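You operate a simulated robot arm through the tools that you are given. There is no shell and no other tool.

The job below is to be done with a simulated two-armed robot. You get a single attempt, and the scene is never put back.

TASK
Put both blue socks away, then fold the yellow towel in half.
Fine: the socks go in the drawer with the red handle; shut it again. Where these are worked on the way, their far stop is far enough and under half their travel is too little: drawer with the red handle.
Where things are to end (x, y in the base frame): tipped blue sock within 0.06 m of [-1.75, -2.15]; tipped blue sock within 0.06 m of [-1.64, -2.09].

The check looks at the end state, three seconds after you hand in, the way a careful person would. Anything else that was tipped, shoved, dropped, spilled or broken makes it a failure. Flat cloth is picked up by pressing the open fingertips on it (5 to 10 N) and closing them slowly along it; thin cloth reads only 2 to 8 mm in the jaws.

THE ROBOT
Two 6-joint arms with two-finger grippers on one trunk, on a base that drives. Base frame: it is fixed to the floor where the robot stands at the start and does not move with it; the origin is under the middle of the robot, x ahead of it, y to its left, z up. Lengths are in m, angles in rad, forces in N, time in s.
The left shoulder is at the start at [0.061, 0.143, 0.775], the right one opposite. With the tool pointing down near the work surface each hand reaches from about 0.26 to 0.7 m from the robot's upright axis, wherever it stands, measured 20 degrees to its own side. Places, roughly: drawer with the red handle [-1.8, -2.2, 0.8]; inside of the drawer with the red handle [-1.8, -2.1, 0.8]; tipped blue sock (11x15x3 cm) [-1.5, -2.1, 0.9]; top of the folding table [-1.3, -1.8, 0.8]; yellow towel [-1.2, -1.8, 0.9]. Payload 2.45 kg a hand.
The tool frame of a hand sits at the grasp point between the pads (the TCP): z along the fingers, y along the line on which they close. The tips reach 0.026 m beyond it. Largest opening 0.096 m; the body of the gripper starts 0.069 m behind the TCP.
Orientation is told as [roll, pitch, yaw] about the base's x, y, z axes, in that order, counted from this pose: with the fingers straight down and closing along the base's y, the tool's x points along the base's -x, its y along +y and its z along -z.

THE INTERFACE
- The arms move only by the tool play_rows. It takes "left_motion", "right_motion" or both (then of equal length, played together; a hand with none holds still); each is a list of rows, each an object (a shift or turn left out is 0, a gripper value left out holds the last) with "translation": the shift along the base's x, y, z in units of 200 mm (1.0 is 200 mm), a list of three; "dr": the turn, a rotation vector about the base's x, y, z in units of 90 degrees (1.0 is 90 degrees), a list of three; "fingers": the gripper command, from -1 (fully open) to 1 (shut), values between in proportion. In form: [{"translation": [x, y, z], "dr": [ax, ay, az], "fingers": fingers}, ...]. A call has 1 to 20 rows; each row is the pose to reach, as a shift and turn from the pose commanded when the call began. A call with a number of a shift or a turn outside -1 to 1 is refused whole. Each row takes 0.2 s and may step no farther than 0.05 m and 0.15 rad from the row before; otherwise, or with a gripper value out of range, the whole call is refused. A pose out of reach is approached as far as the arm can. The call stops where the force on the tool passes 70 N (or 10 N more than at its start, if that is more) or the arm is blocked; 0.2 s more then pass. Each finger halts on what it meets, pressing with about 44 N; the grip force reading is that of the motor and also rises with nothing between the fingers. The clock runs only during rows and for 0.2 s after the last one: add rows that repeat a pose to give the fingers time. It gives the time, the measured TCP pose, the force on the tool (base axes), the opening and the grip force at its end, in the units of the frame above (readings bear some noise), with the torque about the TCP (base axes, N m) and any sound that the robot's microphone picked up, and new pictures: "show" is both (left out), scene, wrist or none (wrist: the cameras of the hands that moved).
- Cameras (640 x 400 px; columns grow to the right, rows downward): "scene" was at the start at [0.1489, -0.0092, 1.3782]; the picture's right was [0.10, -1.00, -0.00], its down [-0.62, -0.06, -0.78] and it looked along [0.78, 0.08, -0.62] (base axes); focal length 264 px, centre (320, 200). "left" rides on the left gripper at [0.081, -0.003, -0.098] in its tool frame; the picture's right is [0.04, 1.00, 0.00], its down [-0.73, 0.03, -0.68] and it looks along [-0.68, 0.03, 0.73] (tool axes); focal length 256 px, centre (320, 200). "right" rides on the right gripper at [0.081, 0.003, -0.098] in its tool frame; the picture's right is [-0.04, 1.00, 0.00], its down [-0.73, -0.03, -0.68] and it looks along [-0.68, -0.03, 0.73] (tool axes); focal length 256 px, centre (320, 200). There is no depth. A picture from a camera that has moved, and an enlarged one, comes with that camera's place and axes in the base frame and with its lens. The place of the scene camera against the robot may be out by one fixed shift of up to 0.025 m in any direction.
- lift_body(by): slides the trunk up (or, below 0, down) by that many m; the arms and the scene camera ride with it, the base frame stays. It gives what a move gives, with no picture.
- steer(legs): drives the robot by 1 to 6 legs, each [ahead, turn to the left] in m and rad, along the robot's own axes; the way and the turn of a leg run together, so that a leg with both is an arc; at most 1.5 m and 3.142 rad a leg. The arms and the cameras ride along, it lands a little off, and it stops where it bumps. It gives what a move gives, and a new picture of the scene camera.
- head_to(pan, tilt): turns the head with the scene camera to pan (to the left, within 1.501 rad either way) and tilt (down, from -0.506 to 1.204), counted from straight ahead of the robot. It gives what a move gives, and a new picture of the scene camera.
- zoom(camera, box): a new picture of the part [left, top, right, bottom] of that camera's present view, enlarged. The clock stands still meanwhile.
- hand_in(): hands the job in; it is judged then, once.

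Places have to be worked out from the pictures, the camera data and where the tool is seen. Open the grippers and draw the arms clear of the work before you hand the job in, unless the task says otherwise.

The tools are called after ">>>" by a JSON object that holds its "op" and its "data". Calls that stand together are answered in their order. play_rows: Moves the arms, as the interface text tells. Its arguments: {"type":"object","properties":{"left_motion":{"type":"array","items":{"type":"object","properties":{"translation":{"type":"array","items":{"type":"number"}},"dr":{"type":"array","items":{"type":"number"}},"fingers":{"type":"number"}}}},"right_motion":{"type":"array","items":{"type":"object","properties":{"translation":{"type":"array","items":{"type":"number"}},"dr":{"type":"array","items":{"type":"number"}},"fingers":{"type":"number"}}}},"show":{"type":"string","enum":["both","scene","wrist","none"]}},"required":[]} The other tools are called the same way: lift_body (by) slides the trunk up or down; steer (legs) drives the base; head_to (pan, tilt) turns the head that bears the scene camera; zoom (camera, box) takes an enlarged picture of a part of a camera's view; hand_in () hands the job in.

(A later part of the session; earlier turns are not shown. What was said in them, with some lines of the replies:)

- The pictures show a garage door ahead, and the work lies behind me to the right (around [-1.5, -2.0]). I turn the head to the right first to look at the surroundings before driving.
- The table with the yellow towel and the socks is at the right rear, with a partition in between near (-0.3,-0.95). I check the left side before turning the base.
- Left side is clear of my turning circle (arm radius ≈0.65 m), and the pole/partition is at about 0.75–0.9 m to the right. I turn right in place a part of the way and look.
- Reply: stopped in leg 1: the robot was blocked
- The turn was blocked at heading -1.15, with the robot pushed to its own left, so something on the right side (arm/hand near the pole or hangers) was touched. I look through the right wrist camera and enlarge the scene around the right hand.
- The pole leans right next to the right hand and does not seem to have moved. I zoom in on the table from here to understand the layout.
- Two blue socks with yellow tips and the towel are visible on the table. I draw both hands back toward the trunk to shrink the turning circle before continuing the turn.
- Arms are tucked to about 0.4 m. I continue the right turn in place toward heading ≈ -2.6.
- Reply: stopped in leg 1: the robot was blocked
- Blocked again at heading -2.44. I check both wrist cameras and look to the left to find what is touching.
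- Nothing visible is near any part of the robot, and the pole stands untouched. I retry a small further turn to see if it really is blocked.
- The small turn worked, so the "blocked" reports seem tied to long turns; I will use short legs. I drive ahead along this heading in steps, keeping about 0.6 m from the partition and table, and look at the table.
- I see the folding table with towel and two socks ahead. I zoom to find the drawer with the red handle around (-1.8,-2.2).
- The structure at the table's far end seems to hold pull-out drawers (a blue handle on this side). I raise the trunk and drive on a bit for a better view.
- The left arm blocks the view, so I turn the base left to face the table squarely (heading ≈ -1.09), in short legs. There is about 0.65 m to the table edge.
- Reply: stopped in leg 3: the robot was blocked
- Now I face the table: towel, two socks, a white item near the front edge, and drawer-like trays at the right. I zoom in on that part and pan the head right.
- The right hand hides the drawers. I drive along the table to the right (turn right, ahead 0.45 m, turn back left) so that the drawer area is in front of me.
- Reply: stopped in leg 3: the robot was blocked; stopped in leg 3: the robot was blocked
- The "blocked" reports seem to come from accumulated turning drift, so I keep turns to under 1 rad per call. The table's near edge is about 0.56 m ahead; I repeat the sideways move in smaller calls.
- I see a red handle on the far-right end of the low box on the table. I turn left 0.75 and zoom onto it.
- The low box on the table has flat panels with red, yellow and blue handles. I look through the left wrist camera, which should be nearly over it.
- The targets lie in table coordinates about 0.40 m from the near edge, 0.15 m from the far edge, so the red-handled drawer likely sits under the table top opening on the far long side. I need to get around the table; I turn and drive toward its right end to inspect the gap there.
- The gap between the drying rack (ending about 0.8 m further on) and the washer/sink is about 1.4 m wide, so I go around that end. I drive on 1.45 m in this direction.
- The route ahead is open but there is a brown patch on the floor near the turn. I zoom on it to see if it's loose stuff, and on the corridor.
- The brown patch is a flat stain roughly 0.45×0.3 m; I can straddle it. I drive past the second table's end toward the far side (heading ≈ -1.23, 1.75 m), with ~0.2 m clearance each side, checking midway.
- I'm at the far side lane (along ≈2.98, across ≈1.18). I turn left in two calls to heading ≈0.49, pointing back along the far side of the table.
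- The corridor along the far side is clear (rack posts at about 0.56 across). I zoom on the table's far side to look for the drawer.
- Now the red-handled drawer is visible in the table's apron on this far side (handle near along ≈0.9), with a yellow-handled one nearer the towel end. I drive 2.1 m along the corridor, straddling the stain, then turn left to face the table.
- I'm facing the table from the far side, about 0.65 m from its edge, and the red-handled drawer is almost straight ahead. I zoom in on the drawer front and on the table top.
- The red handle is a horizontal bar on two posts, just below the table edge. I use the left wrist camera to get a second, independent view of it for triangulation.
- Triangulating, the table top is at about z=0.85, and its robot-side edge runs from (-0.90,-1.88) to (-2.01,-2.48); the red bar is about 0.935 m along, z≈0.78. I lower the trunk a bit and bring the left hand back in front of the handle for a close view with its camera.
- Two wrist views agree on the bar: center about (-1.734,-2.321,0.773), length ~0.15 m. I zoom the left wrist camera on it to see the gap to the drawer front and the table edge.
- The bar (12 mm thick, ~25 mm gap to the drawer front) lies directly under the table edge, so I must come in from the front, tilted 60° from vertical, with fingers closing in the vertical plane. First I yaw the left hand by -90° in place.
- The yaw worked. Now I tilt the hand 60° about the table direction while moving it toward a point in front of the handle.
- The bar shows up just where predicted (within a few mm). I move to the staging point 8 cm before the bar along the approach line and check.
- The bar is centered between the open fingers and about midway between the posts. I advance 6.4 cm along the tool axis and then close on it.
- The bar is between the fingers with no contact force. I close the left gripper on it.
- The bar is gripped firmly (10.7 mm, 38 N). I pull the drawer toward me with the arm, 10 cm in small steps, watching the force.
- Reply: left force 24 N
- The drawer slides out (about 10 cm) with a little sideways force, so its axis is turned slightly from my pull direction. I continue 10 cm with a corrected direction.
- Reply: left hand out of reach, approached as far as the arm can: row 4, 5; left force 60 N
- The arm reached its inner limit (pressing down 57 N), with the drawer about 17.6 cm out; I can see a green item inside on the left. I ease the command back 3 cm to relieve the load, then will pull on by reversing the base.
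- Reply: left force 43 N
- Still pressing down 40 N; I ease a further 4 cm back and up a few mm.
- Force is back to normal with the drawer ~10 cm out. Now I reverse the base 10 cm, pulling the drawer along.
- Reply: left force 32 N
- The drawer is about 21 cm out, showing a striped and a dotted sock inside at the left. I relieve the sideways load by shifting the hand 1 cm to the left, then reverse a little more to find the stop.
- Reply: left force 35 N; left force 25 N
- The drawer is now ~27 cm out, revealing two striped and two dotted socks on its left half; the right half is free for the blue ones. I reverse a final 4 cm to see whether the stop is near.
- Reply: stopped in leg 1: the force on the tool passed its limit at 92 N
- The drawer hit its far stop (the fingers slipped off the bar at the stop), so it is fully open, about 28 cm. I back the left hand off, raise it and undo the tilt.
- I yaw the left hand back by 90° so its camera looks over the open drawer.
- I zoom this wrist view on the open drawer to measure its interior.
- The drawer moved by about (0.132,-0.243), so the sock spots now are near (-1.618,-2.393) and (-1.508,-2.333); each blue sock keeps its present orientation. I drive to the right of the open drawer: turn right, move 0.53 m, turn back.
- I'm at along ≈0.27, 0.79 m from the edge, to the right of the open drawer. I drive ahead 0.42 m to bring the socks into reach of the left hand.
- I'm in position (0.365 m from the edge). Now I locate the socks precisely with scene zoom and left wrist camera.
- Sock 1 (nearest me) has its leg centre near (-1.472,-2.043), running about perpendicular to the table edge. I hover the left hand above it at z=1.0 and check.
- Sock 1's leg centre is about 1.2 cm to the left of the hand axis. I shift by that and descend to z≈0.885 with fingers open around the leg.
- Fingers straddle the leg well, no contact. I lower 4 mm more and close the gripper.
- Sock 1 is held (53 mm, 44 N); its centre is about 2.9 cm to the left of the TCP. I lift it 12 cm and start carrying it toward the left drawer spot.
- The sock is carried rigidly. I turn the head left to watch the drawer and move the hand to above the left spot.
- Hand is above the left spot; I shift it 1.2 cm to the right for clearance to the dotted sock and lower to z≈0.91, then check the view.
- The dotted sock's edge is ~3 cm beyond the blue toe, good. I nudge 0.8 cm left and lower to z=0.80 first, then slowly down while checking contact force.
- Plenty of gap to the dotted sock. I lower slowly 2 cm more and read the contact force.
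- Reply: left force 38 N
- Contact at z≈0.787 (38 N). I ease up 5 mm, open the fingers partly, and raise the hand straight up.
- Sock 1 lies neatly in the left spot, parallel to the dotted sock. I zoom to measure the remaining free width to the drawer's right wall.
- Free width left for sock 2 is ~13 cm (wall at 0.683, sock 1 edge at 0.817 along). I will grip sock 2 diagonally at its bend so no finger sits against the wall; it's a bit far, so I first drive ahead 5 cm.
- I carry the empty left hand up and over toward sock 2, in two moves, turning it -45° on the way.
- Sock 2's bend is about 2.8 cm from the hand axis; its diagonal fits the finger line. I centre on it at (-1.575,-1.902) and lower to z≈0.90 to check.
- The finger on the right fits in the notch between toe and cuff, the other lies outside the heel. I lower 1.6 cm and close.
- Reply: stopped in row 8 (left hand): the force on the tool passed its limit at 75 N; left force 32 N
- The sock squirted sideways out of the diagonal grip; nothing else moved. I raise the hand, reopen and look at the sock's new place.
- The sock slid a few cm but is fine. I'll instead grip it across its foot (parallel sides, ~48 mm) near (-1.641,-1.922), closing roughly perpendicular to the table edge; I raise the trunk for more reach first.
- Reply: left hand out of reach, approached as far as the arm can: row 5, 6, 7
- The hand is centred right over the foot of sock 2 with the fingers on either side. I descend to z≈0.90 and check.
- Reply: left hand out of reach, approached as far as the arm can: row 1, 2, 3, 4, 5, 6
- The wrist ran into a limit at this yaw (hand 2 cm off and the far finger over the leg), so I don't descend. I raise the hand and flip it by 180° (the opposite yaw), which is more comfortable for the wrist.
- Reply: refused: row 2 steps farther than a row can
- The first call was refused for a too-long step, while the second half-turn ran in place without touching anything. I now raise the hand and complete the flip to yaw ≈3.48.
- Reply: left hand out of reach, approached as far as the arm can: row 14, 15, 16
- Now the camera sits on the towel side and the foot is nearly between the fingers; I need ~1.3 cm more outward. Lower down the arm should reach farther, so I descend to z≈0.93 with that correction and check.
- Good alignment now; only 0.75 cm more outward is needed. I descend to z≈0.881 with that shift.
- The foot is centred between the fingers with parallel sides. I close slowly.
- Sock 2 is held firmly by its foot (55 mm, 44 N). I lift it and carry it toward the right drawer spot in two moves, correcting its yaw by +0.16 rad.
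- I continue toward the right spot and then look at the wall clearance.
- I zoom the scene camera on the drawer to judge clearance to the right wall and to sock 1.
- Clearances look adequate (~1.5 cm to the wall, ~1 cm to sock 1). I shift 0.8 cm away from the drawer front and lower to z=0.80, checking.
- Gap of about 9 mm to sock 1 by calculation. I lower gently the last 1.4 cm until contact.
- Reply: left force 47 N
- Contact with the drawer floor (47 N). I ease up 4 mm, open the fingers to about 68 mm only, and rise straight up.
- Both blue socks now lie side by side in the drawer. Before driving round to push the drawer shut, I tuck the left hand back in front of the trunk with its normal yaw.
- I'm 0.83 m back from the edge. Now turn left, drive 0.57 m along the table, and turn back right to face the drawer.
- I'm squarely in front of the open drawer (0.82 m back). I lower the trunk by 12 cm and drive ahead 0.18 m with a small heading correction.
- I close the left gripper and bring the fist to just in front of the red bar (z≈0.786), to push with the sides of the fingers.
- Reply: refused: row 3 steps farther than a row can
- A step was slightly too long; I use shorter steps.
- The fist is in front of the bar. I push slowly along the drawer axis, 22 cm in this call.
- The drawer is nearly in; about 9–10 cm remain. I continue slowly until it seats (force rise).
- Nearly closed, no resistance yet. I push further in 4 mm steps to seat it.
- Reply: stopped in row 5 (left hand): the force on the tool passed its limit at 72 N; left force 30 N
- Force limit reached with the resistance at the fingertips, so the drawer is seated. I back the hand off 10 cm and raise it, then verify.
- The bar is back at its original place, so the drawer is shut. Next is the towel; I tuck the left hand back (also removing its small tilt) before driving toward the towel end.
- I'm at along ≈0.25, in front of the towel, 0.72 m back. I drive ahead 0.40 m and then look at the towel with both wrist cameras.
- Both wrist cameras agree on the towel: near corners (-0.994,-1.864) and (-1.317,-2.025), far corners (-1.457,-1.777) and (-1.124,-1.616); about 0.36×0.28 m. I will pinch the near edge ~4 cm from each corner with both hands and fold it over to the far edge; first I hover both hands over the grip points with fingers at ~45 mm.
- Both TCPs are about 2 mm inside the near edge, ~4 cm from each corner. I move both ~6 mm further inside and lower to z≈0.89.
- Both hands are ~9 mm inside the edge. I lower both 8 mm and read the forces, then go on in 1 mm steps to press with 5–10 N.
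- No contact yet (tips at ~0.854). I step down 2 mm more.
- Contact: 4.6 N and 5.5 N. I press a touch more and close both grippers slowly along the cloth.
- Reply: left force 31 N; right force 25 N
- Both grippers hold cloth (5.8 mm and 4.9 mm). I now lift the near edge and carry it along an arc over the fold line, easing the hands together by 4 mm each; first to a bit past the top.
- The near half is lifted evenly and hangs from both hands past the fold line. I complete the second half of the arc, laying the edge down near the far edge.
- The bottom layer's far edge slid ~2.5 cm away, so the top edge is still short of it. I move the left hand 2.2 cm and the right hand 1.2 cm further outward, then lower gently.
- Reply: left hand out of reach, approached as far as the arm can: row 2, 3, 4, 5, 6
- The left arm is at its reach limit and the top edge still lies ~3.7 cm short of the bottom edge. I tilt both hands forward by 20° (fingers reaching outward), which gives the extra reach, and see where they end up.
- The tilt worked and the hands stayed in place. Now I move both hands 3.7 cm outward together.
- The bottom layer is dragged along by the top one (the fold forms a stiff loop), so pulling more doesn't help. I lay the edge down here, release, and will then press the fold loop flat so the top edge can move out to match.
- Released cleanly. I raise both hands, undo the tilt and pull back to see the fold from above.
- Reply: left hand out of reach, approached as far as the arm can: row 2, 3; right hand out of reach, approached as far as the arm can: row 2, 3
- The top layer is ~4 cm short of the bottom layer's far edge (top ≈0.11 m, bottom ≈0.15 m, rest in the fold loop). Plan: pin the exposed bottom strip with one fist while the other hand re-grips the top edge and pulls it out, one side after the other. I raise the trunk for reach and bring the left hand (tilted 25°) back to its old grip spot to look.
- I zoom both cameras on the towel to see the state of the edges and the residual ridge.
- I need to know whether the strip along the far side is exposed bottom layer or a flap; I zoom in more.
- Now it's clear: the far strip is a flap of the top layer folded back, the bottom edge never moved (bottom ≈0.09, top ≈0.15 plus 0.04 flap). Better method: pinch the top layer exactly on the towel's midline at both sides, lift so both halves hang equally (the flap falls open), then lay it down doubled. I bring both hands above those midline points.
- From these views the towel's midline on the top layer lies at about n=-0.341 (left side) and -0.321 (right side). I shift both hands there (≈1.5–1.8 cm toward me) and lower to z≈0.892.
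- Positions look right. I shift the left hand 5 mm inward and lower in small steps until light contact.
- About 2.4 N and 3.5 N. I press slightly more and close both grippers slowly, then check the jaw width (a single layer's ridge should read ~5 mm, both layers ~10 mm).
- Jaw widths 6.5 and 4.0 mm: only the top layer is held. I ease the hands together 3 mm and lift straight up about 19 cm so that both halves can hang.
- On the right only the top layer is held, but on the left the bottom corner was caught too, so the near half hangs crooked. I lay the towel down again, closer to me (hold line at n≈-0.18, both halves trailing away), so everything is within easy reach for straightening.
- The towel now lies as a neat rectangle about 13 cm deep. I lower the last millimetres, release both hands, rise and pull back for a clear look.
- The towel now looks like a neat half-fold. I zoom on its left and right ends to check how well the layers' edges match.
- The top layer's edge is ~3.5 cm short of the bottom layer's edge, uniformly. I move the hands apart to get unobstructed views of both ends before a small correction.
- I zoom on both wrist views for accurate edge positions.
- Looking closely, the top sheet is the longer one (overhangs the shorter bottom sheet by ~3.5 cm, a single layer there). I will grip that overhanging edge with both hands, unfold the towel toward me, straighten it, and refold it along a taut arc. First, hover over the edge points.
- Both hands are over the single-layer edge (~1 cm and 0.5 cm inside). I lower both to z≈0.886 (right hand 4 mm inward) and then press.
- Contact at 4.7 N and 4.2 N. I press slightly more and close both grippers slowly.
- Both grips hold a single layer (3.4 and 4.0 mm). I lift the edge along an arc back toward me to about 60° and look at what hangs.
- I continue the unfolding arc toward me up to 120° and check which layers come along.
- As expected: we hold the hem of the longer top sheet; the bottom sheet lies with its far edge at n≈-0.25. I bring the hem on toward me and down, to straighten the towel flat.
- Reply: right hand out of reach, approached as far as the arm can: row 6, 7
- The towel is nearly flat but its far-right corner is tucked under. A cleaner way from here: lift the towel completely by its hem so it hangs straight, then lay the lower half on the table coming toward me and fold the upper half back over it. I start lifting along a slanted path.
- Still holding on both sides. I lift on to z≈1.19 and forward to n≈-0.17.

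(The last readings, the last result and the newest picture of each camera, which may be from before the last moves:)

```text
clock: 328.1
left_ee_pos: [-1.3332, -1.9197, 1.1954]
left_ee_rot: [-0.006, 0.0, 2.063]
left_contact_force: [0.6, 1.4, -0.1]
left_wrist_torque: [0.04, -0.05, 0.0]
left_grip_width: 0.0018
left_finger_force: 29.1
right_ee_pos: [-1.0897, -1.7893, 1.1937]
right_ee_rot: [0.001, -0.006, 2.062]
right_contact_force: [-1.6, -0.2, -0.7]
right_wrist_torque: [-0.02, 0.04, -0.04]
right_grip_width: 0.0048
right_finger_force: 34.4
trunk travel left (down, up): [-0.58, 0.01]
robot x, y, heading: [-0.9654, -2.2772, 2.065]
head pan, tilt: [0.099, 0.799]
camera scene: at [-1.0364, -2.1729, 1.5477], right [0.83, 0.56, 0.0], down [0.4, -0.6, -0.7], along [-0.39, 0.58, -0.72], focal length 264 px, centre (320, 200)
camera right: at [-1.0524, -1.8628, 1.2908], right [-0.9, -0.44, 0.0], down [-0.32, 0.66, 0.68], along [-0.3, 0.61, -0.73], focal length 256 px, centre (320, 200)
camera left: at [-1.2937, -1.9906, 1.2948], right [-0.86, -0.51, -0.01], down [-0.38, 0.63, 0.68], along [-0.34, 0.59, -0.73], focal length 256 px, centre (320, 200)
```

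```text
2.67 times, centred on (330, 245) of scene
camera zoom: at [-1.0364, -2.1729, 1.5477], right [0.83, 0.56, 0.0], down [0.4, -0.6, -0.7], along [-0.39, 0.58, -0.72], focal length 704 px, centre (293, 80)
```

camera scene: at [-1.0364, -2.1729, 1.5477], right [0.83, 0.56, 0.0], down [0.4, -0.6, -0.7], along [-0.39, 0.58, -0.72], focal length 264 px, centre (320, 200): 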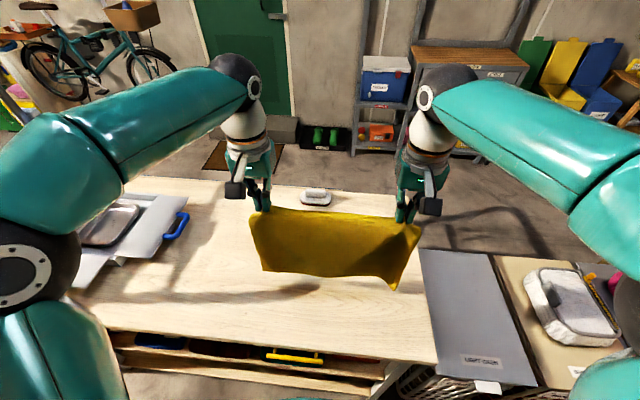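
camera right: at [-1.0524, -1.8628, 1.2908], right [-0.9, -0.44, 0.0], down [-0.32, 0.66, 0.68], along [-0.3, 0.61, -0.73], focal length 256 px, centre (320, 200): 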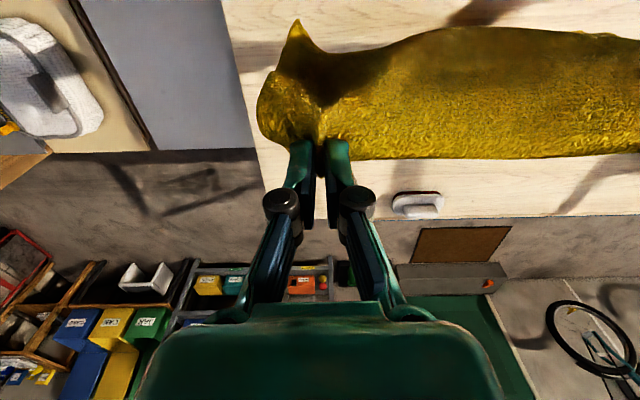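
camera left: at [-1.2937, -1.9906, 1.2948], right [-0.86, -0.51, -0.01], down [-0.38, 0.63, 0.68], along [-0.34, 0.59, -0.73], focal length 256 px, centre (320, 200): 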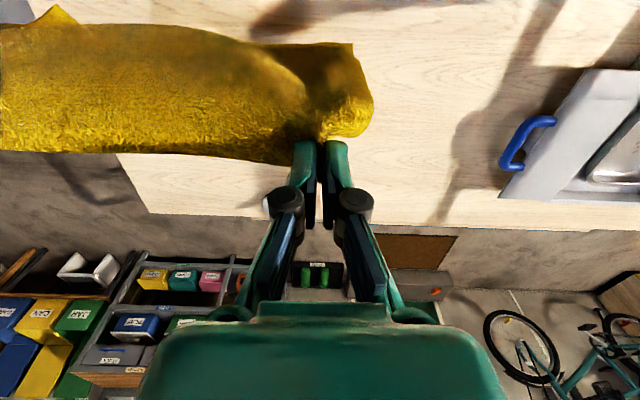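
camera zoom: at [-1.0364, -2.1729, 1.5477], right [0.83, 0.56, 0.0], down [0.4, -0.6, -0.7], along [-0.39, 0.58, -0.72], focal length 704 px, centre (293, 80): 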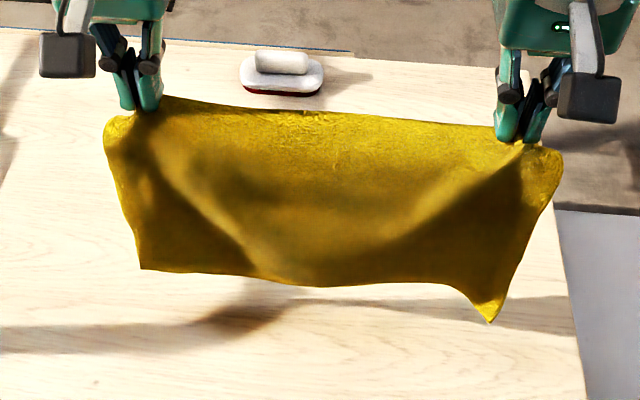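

The towel hangs full length from both hands, and the tucked corner has come free. I move a little forward, lower until the bottom edge touches at n≈-0.22, then come toward me while lowering to lay the lower half flat.

>>> {"op": "play_rows", "data": {"left_motion": [{"translation": [-0.0298, 0.0549, 0]}, {"translation": [-0.0595, 0.1099, -0.05]}, {"translation": [-0.0893, 0.1648, -0.1]}, {"translation": [-0.119, 0.2198, -0.15]}, {"translation": [-0.119, 0.2198, -0.2]}, {"translation": [-0.119, 0.2198, -0.23]}, {"translation": [-0.0774, 0.1428, -0.3175]}, {"translation": [-0.0357, 0.0659, -0.405]}, {"translation": [0.006, -0.011, -0.4925]}, {"translation": [0.0476, -0.0879, -0.58]}, {"translation": [0.0893, -0.1648, -0.6675]}, {"translation": [0.1309, -0.2417, -0.755]}, {"translation": [0.1726, -0.3186, -0.8425]}, {"translation": [0.2142, -0.3956, -0.93]}], "right_motion": [{"translation": [-0.0298, 0.0549, 0]}, {"translation": [-0.0595, 0.1099, -0.05]}, {"translation": [-0.0893, 0.1648, -0.1]}, {"translation": [-0.119, 0.2198, -0.15]}, {"translation": [-0.119, 0.2198, -0.2]}, {"translation": [-0.119, 0.2198, -0.23]}, {"translation": [-0.0774, 0.1428, -0.3175]}, {"translation": [-0.0357, 0.0659, -0.405]}, {"translation": [0.006, -0.011, -0.4925]}, {"translation": [0.0476, -0.0879, -0.58]}, {"translation": [0.0893, -0.1648, -0.6675]}, {"translation": [0.1309, -0.2417, -0.755]}, {"translation": [0.1726, -0.3186, -0.8425]}, {"translation": [0.2142, -0.3956, -0.93]}], "show": "both"}}

>>> {"op": "zoom", "data": {"camera": "scene", "box": [210, 200, 450, 350]}}

```text
clock: 331.1
left_ee_pos: [-1.2896, -1.9998, 1.0091]
left_ee_rot: [-0.009, -0.002, 2.063]
left_contact_force: [2.0, 1.3, -1.4]
left_wrist_torque: [0.06, -0.05, -0.02]
left_grip_width: 0.0053
left_finger_force: 38.1
right_ee_pos: [-1.0457, -1.8688, 1.0085]
right_ee_rot: [0.0, -0.005, 2.062]
right_contact_force: [-2.0, -0.3, -0.7]
right_wrist_torque: [0.0, 0.05, -0.01]
right_grip_width: 0.0042
right_finger_force: 31.7
trunk travel left (down, up): [-0.58, 0.01]
robot x, y, heading: [-0.9654, -2.2761, 2.063]
head pan, tilt: [0.099, 0.799]
camera scene: at [-1.0361, -2.1736, 1.5478], right [0.83, 0.56, 0.0], down [0.4, -0.6, -0.7], along [-0.39, 0.58, -0.72], focal length 264 px, centre (320, 200)
camera right: at [-1.01, -1.9416, 1.1051], right [-0.9, -0.44, 0.0], down [-0.32, 0.66, 0.68], along [-0.3, 0.61, -0.73], focal length 256 px, centre (320, 200)
camera left: at [-1.2502, -2.0716, 1.1079], right [-0.86, -0.51, -0.01], down [-0.38, 0.63, 0.68], along [-0.34, 0.59, -0.73], focal length 256 px, centre (320, 200)
```

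scene: 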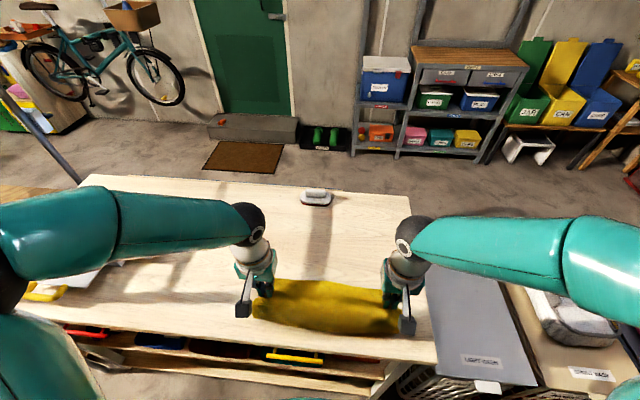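
right: 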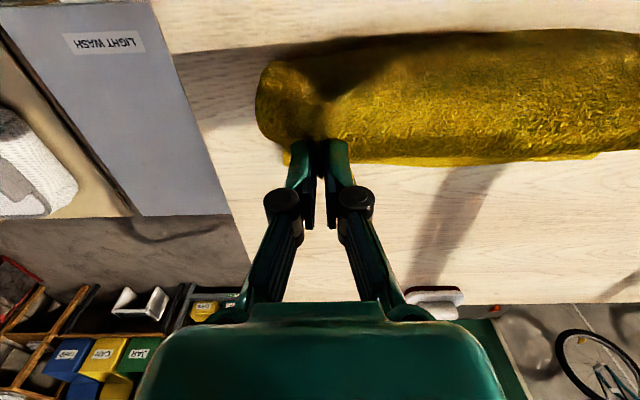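
left: 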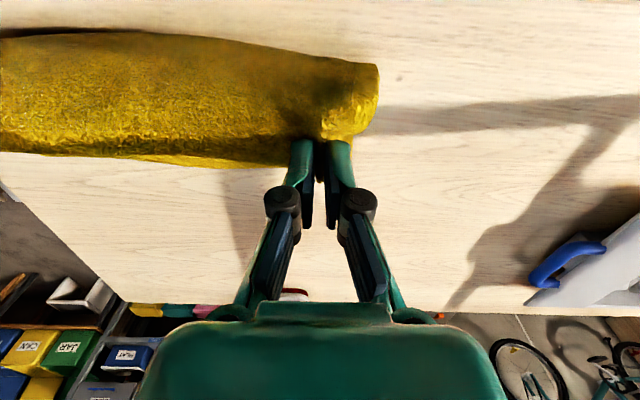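

```text
2.67 times, centred on (330, 275) of scene
camera zoom: at [-1.0361, -2.1736, 1.5478], right [0.83, 0.56, 0.0], down [0.4, -0.6, -0.7], along [-0.39, 0.58, -0.72], focal length 704 px, centre (293, 0)
```

zoom: 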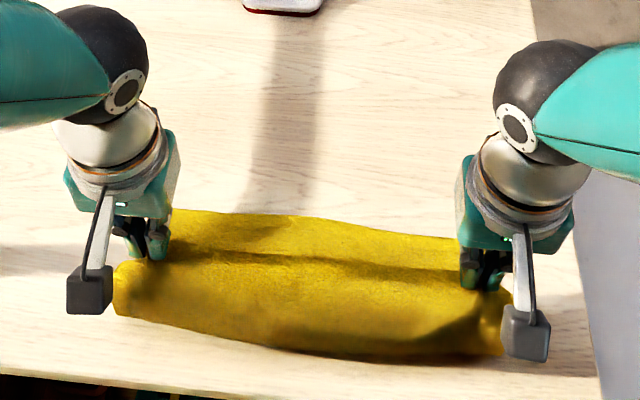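

The lower half lies on the table (far edge near n≈-0.18, fold near -0.04) and the upper half stands taut. I now swing the hem over along the taut arc to meet the far edge.

>>> {"op": "play_rows", "data": {"left_motion": [{"translation": [-0.0412, 0.076, -0.033]}, {"translation": [-0.0797, 0.1472, -0.078]}, {"translation": [-0.1147, 0.2118, -0.1335]}, {"translation": [-0.1459, 0.2694, -0.199]}, {"translation": [-0.1723, 0.3182, -0.2725]}, {"translation": [-0.1937, 0.3578, -0.3535]}, {"translation": [-0.2094, 0.3868, -0.44]}, {"translation": [-0.2194, 0.4052, -0.53]}, {"translation": [-0.2228, 0.4114, -0.59]}], "right_motion": [{"translation": [-0.0412, 0.076, -0.033]}, {"translation": [-0.0797, 0.1472, -0.078]}, {"translation": [-0.1147, 0.2118, -0.1335]}, {"translation": [-0.1459, 0.2694, -0.199]}, {"translation": [-0.1723, 0.3182, -0.2725]}, {"translation": [-0.1937, 0.3578, -0.3535]}, {"translation": [-0.2094, 0.3868, -0.44]}, {"translation": [-0.2194, 0.4052, -0.53]}, {"translation": [-0.2228, 0.4114, -0.59]}], "show": "both"}}

>>> {"op": "zoom", "data": {"camera": "scene", "box": [210, 200, 450, 350]}}

```text
clock: 333.1
left_ee_pos: [-1.3345, -1.9158, 0.8917]
left_ee_rot: [-0.009, -0.002, 2.063]
left_contact_force: [0.7, 0.3, 0.1]
left_wrist_torque: [0.0, -0.06, 0.03]
left_grip_width: 0.0042
left_finger_force: 33.5
right_ee_pos: [-1.0897, -1.7853, 0.8903]
right_ee_rot: [0.0, -0.004, 2.061]
right_contact_force: [-1.2, -0.4, 0.5]
right_wrist_torque: [-0.02, 0.05, -0.08]
right_grip_width: 0.0032
right_finger_force: 31.8
trunk travel left (down, up): [-0.58, 0.01]
robot x, y, heading: [-0.9653, -2.2734, 2.061]
head pan, tilt: [0.099, 0.799]
camera scene: at [-1.0368, -2.1727, 1.5477], right [0.83, 0.56, 0.0], down [0.4, -0.6, -0.7], along [-0.39, 0.58, -0.72], focal length 264 px, centre (320, 200)
camera right: at [-1.0535, -1.8591, 0.9863], right [-0.9, -0.44, 0.0], down [-0.32, 0.66, 0.68], along [-0.3, 0.61, -0.73], focal length 256 px, centre (320, 200)
camera left: at [-1.2942, -1.9887, 0.9898], right [-0.86, -0.51, -0.01], down [-0.38, 0.63, 0.68], along [-0.34, 0.59, -0.73], focal length 256 px, centre (320, 200)
```

scene: 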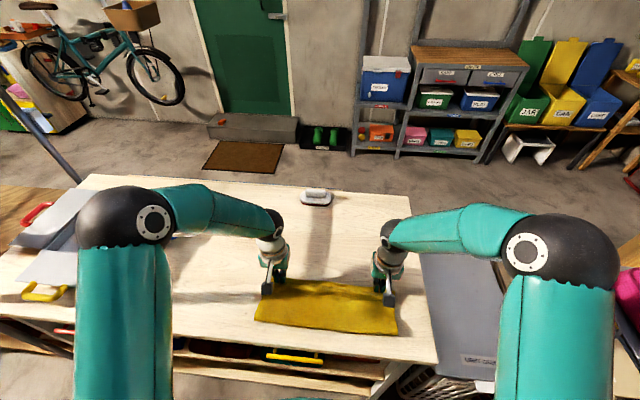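
right: 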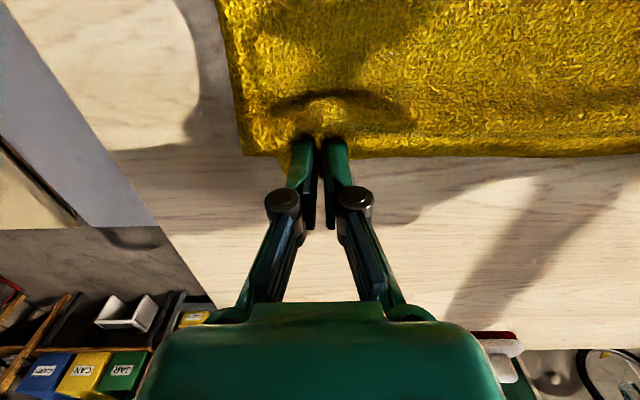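
left: 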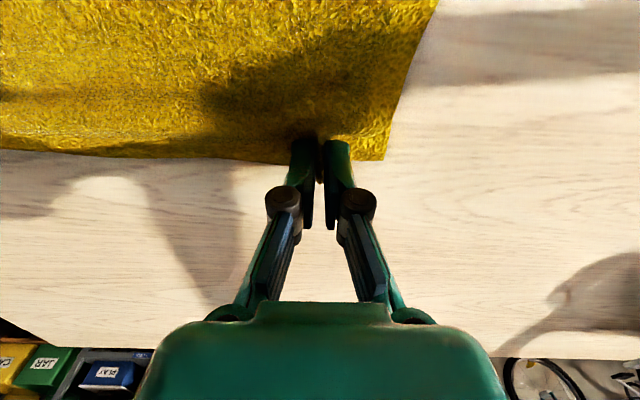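

```text
2.67 times, centred on (330, 275) of scene
camera zoom: at [-1.0368, -2.1727, 1.5477], right [0.83, 0.56, 0.0], down [0.4, -0.6, -0.7], along [-0.39, 0.58, -0.72], focal length 704 px, centre (293, 0)
```

zoom: 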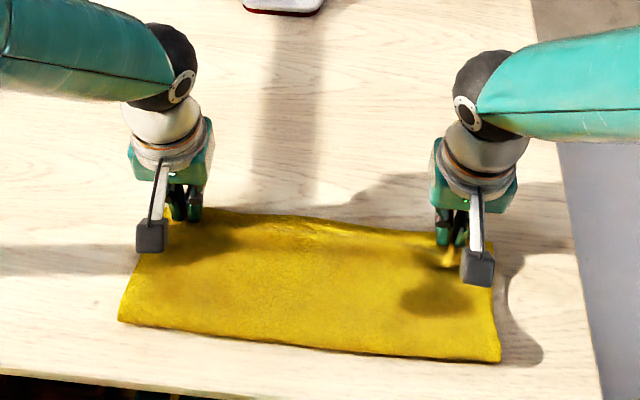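

Now only a single common edge is visible at the far side: the hem lies right on the bottom layer's edge. I lower 4 mm, release both hands gently and rise straight up.

>>> {"op": "play_rows", "data": {"left_motion": [{"translation": [0, 0, -0.015]}, {"translation": [0, 0, -0.02], "fingers": 0.9}, {"translation": [0, 0, -0.02], "fingers": 0.8}, {"translation": [0, 0, -0.02], "fingers": 0.7}, {"translation": [0, 0, -0.02], "fingers": 0.6}, {"translation": [0, 0, -0.02], "fingers": 0.5}, {"translation": [0, 0, 0.03], "fingers": 0.5}, {"translation": [0, 0, 0.12], "fingers": 0.5}, {"translation": [0, 0, 0.3], "fingers": 0.5}, {"translation": [0, 0, 0.5], "fingers": 0.5}, {"translation": [0, 0, 0.7], "fingers": 0.5}], "right_motion": [{"translation": [0, 0, -0.015]}, {"translation": [0, 0, -0.02], "fingers": 0.9}, {"translation": [0, 0, -0.02], "fingers": 0.8}, {"translation": [0, 0, -0.02], "fingers": 0.7}, {"translation": [0, 0, -0.02], "fingers": 0.6}, {"translation": [0, 0, -0.02], "fingers": 0.5}, {"translation": [0, 0, 0.03], "fingers": 0.5}, {"translation": [0, 0, 0.12], "fingers": 0.5}, {"translation": [0, 0, 0.3], "fingers": 0.5}, {"translation": [0, 0, 0.5], "fingers": 0.5}, {"translation": [0, 0, 0.7], "fingers": 0.5}], "show": "both"}}

>>> {"op": "zoom", "data": {"camera": "scene", "box": [230, 230, 430, 355]}}

```text
clock: 335.5
left_ee_pos: [-1.3344, -1.9189, 1.0333]
left_ee_rot: [-0.007, -0.003, 2.061]
left_contact_force: [0.7, -0.2, 1.2]
left_wrist_torque: [0.05, 0.01, 0.0]
left_grip_width: 0.0241
left_finger_force: 0.0
right_ee_pos: [-1.0883, -1.7888, 1.0302]
right_ee_rot: [0.0, -0.006, 2.063]
right_contact_force: [-1.4, 0.8, 0.7]
right_wrist_torque: [0.01, 0.03, 0.04]
right_grip_width: 0.024
right_finger_force: 0.1
trunk travel left (down, up): [-0.58, 0.01]
robot x, y, heading: [-0.9645, -2.2753, 2.064]
head pan, tilt: [0.099, 0.799]
camera scene: at [-1.0356, -2.1744, 1.5478], right [0.83, 0.56, 0.0], down [0.4, -0.6, -0.7], along [-0.39, 0.58, -0.72], focal length 264 px, centre (320, 200)
camera right: at [-1.0525, -1.8622, 1.1267], right [-0.9, -0.44, 0.0], down [-0.32, 0.66, 0.68], along [-0.3, 0.61, -0.73], focal length 256 px, centre (320, 200)
camera left: at [-1.2945, -1.9908, 1.1314], right [-0.86, -0.51, -0.01], down [-0.38, 0.63, 0.68], along [-0.34, 0.59, -0.73], focal length 256 px, centre (320, 200)
```

scene: 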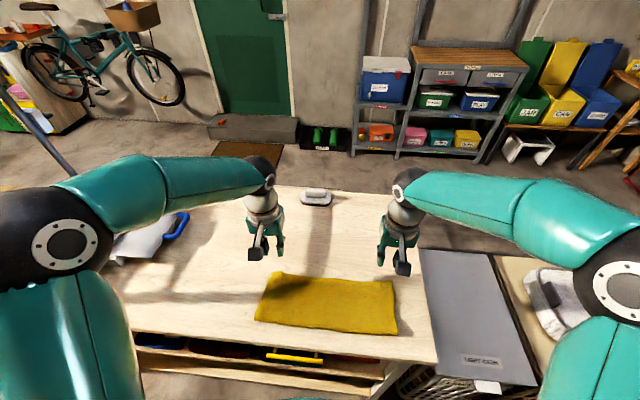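
right: 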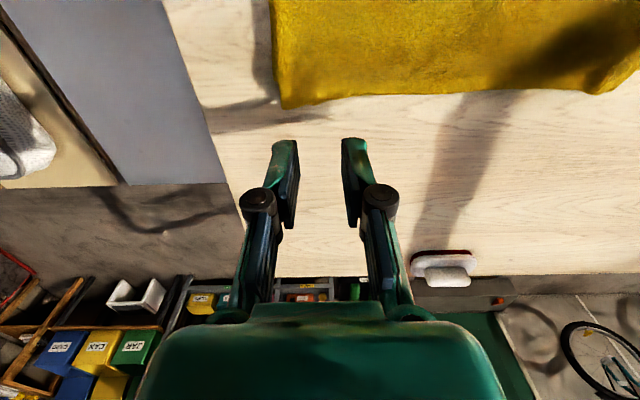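
left: 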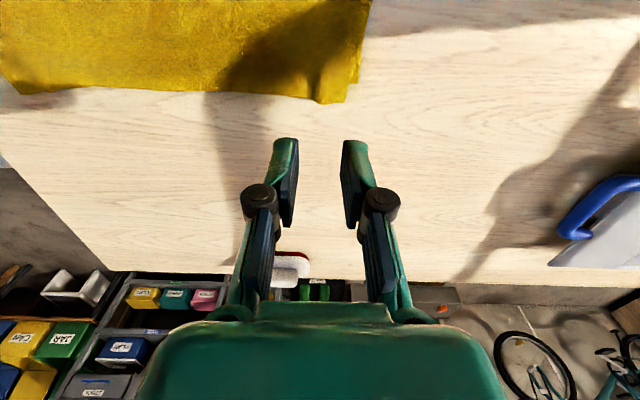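

```text
3.20 times, centred on (330, 292) of scene
camera zoom: at [-1.0356, -2.1744, 1.5478], right [0.83, 0.56, 0.0], down [0.4, -0.6, -0.7], along [-0.39, 0.58, -0.72], focal length 845 px, centre (288, -96)
```

zoom: 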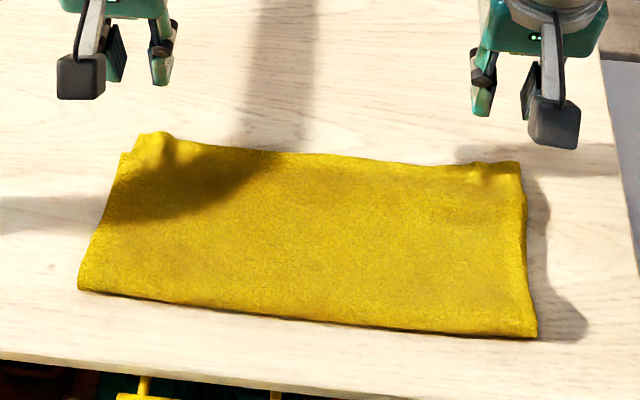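

A neat half fold. I zoom on the far corners to verify the layers' alignment.

>>> {"op": "zoom", "data": {"camera": "left", "box": [240, 20, 400, 120]}}

>>> {"op": "zoom", "data": {"camera": "right", "box": [240, 20, 400, 120]}}

```text
4.00 times, centred on (320, 70) of left
camera zoom: at [-1.2945, -1.9908, 1.1314], right [-0.86, -0.51, -0.01], down [-0.38, 0.63, 0.68], along [-0.34, 0.59, -0.73], focal length 1024 px, centre (320, 720)
```

zoom: 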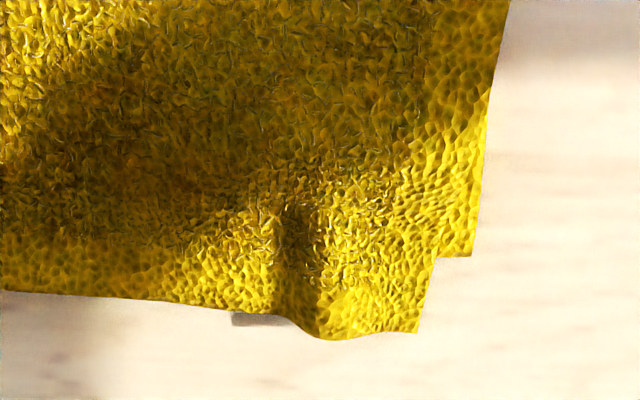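

```text
4.00 times, centred on (320, 70) of right
camera zoom: at [-1.0525, -1.8622, 1.1267], right [-0.9, -0.44, 0.0], down [-0.32, 0.66, 0.68], along [-0.3, 0.61, -0.73], focal length 1024 px, centre (320, 720)
```

zoom: 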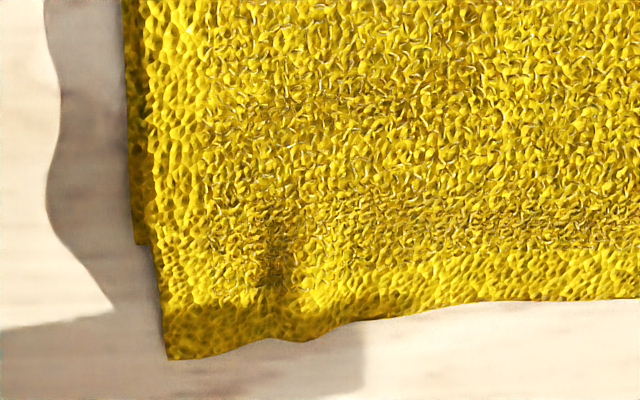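

The layers match within about 1–3 cm all along, so the towel is folded in half. I open the grippers fully, raise and draw both hands back, then reverse the base away from the table.

>>> {"op": "play_rows", "data": {"left_motion": [{"translation": [0, 0, 0.2], "fingers": 0.0}, {"translation": [0.04, -0.08, 0.4], "fingers": -1}, {"translation": [0.12, -0.22, 0.5], "fingers": -1}, {"translation": [0.22, -0.4, 0.55], "fingers": -1}, {"translation": [0.32, -0.58, 0.55], "fingers": -1}, {"translation": [0.4, -0.72, 0.55], "fingers": -1}], "right_motion": [{"translation": [0, 0, 0.2], "fingers": 0.0}, {"translation": [0.04, -0.08, 0.4], "fingers": -1}, {"translation": [0.12, -0.22, 0.5], "fingers": -1}, {"translation": [0.22, -0.4, 0.55], "fingers": -1}, {"translation": [0.32, -0.58, 0.55], "fingers": -1}, {"translation": [0.4, -0.72, 0.55], "fingers": -1}], "show": "none"}}

>>> {"op": "steer", "data": {"legs": [[-0.4, 0]]}}

>>> {"op": "head_to", "data": {"pan": 0.3, "tilt": 0.7}}

```text
clock: 336.9
left_ee_pos: [-1.2527, -2.0633, 1.1425]
left_ee_rot: [-0.005, 0.0, 2.063]
left_contact_force: [-0.3, -0.2, -0.8]
left_wrist_torque: [0.0, 0.01, -0.01]
left_grip_width: 0.096
left_finger_force: 0.1
right_ee_pos: [-1.0093, -1.9336, 1.1406]
right_ee_rot: [0.001, -0.008, 2.062]
right_contact_force: [0.1, -0.3, 0.0]
right_wrist_torque: [0.02, 0.01, -0.02]
right_grip_width: 0.0959
right_finger_force: 0.0
trunk travel left (down, up): [-0.58, 0.01]
robot x, y, heading: [-0.9636, -2.2724, 2.059]
head pan, tilt: [0.099, 0.799]
```

```text
clock: 339.4
left_ee_pos: [-1.0618, -2.4207, 1.1428]
left_ee_rot: [-0.008, -0.003, 2.061]
left_contact_force: [0.7, -1.1, 0.1]
left_wrist_torque: [0.04, 0.02, 0.0]
left_grip_width: 0.0959
left_finger_force: 0.1
right_ee_pos: [-0.8182, -2.2909, 1.1408]
right_ee_rot: [0.0, -0.007, 2.059]
right_contact_force: [0.2, 0.1, -0.5]
right_wrist_torque: [0.02, 0.01, 0.04]
right_grip_width: 0.0959
right_finger_force: 0.0
trunk travel left (down, up): [-0.58, 0.01]
robot x, y, heading: [-0.7782, -2.6331, 2.058]
head pan, tilt: [0.099, 0.799]
camera scene: at [-0.8437, -2.5337, 1.5479], right [0.83, 0.55, 0.0], down [0.4, -0.6, -0.7], along [-0.39, 0.58, -0.72], focal length 264 px, centre (320, 200)
```

scene: 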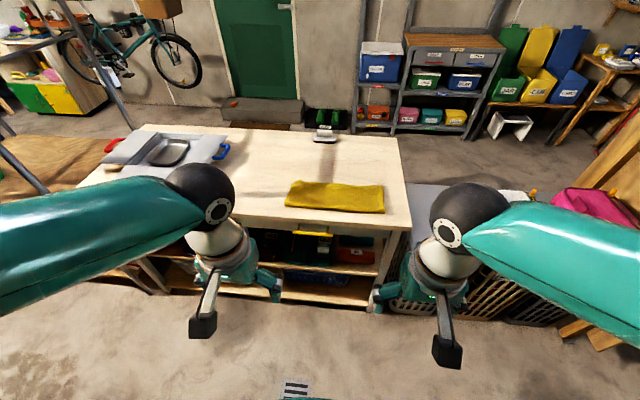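

```text
clock: 340.2
left_ee_pos: [-1.0604, -2.42, 1.144]
left_ee_rot: [-0.005, -0.001, 2.061]
left_contact_force: [-0.2, -0.5, 0.8]
left_wrist_torque: [0.01, 0.01, 0.0]
left_grip_width: 0.0959
left_finger_force: 0.0
right_ee_pos: [-0.8187, -2.2898, 1.1412]
right_ee_rot: [0.001, -0.003, 2.06]
right_contact_force: [0.2, -0.8, 0.4]
right_wrist_torque: [-0.05, -0.01, 0.04]
right_grip_width: 0.0961
right_finger_force: 0.1
trunk travel left (down, up): [-0.58, 0.01]
robot x, y, heading: [-0.7721, -2.6337, 2.064]
head pan, tilt: [0.3, 0.7]
camera scene: at [-0.8598, -2.5395, 1.5559], right [0.71, 0.71, 0.0], down [0.46, -0.45, -0.76], along [-0.54, 0.54, -0.64], focal length 264 px, centre (320, 200)
```

scene: 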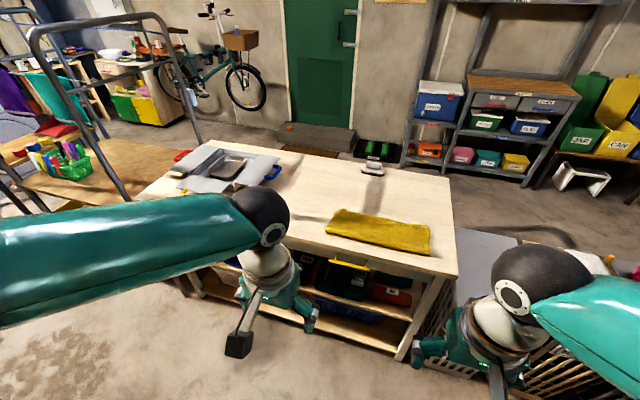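

The towel lies neatly folded and the surroundings look unchanged. I make a last check of the shut drawer on the left.

>>> {"op": "head_to", "data": {"pan": 0.9, "tilt": 0.6}}

>>> {"op": "zoom", "data": {"camera": "left", "box": [0, 0, 640, 400]}}

```text
clock: 341.2
left_ee_pos: [-1.062, -2.4211, 1.1436]
left_ee_rot: [-0.008, 0.0, 2.062]
left_contact_force: [1.0, 0.1, -0.6]
left_wrist_torque: [0.0, -0.05, 0.01]
left_grip_width: 0.096
left_finger_force: 0.1
right_ee_pos: [-0.8178, -2.2902, 1.142]
right_ee_rot: [-0.001, -0.004, 2.061]
right_contact_force: [-0.8, 0.3, 0.9]
right_wrist_torque: [0.0, -0.01, -0.01]
right_grip_width: 0.0959
right_finger_force: 0.1
trunk travel left (down, up): [-0.58, 0.01]
robot x, y, heading: [-0.7731, -2.6359, 2.056]
head pan, tilt: [0.901, 0.6]
camera scene: at [-0.8864, -2.5837, 1.5646], right [0.18, 0.98, 0.0], down [0.56, -0.1, -0.82], along [-0.81, 0.15, -0.57], focal length 264 px, centre (320, 200)
```

scene: 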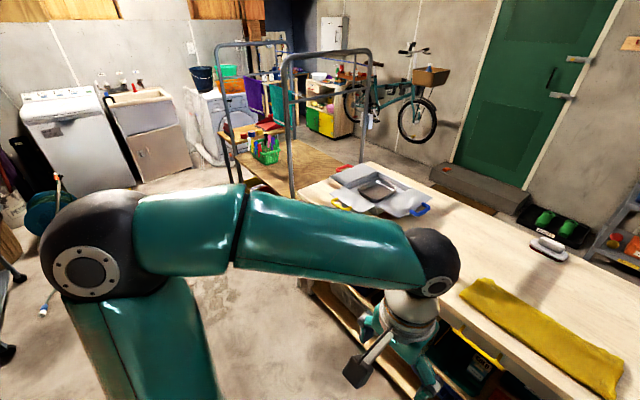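

```text
1.00 times, centred on (320, 200) of left (not enlarged: the box is as wide or as high as the picture)
camera zoom: at [-1.0215, -2.4919, 1.2425], right [-0.86, -0.51, -0.01], down [-0.38, 0.63, 0.68], along [-0.34, 0.59, -0.73], focal length 256 px, centre (320, 200)
```

zoom: 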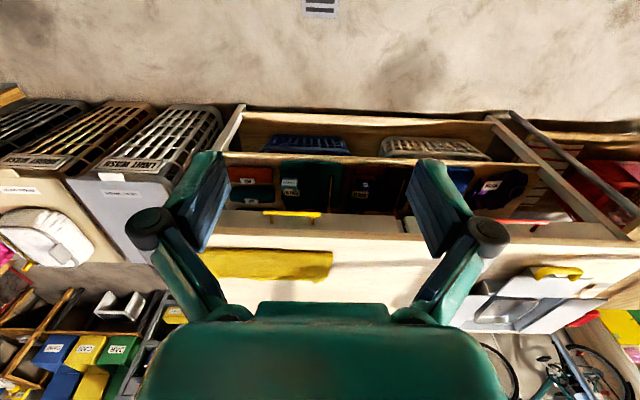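

Both drawer fronts are flush (the red bar stands as close to the table edge as the yellow one), the socks are inside, the towel is folded, grippers are open and the arms clear. I hand the job in.

>>> {"op": "hand_in", "data": {}}

```text
The job is handed in.
```

Both blue socks are in the drawer with the red handle, the drawer is shut, and the yellow towel is folded in half on the table. The job is handed in. I could not see the socks after closing the drawer, so their final places below are calculated from where I set them down.

- **Socks:** They lie side by side next to the striped and dotted pairs already in the drawer. By my calculation they end at about (-1.746, -2.153) and (-1.647, -2.086), under a centimetre from both targets.
- **Drawer:** I opened it to its far stop, about 0.28 m. After closing, the red bar was back where it was before I opened it.
- **Towel:** It took several tries. The fold is now clean, but the top layer overhangs the bottom one by roughly 1 to 3 cm at the far edge. It ended a little nearer the drawer side of the table than where it started.

While I was gripping the second sock it slipped sideways a few centimetres, and I re-gripped it without touching anything else. The base drove across a brown stain on the floor beside the table. Nothing else appeared moved or knocked over in the final pictures.
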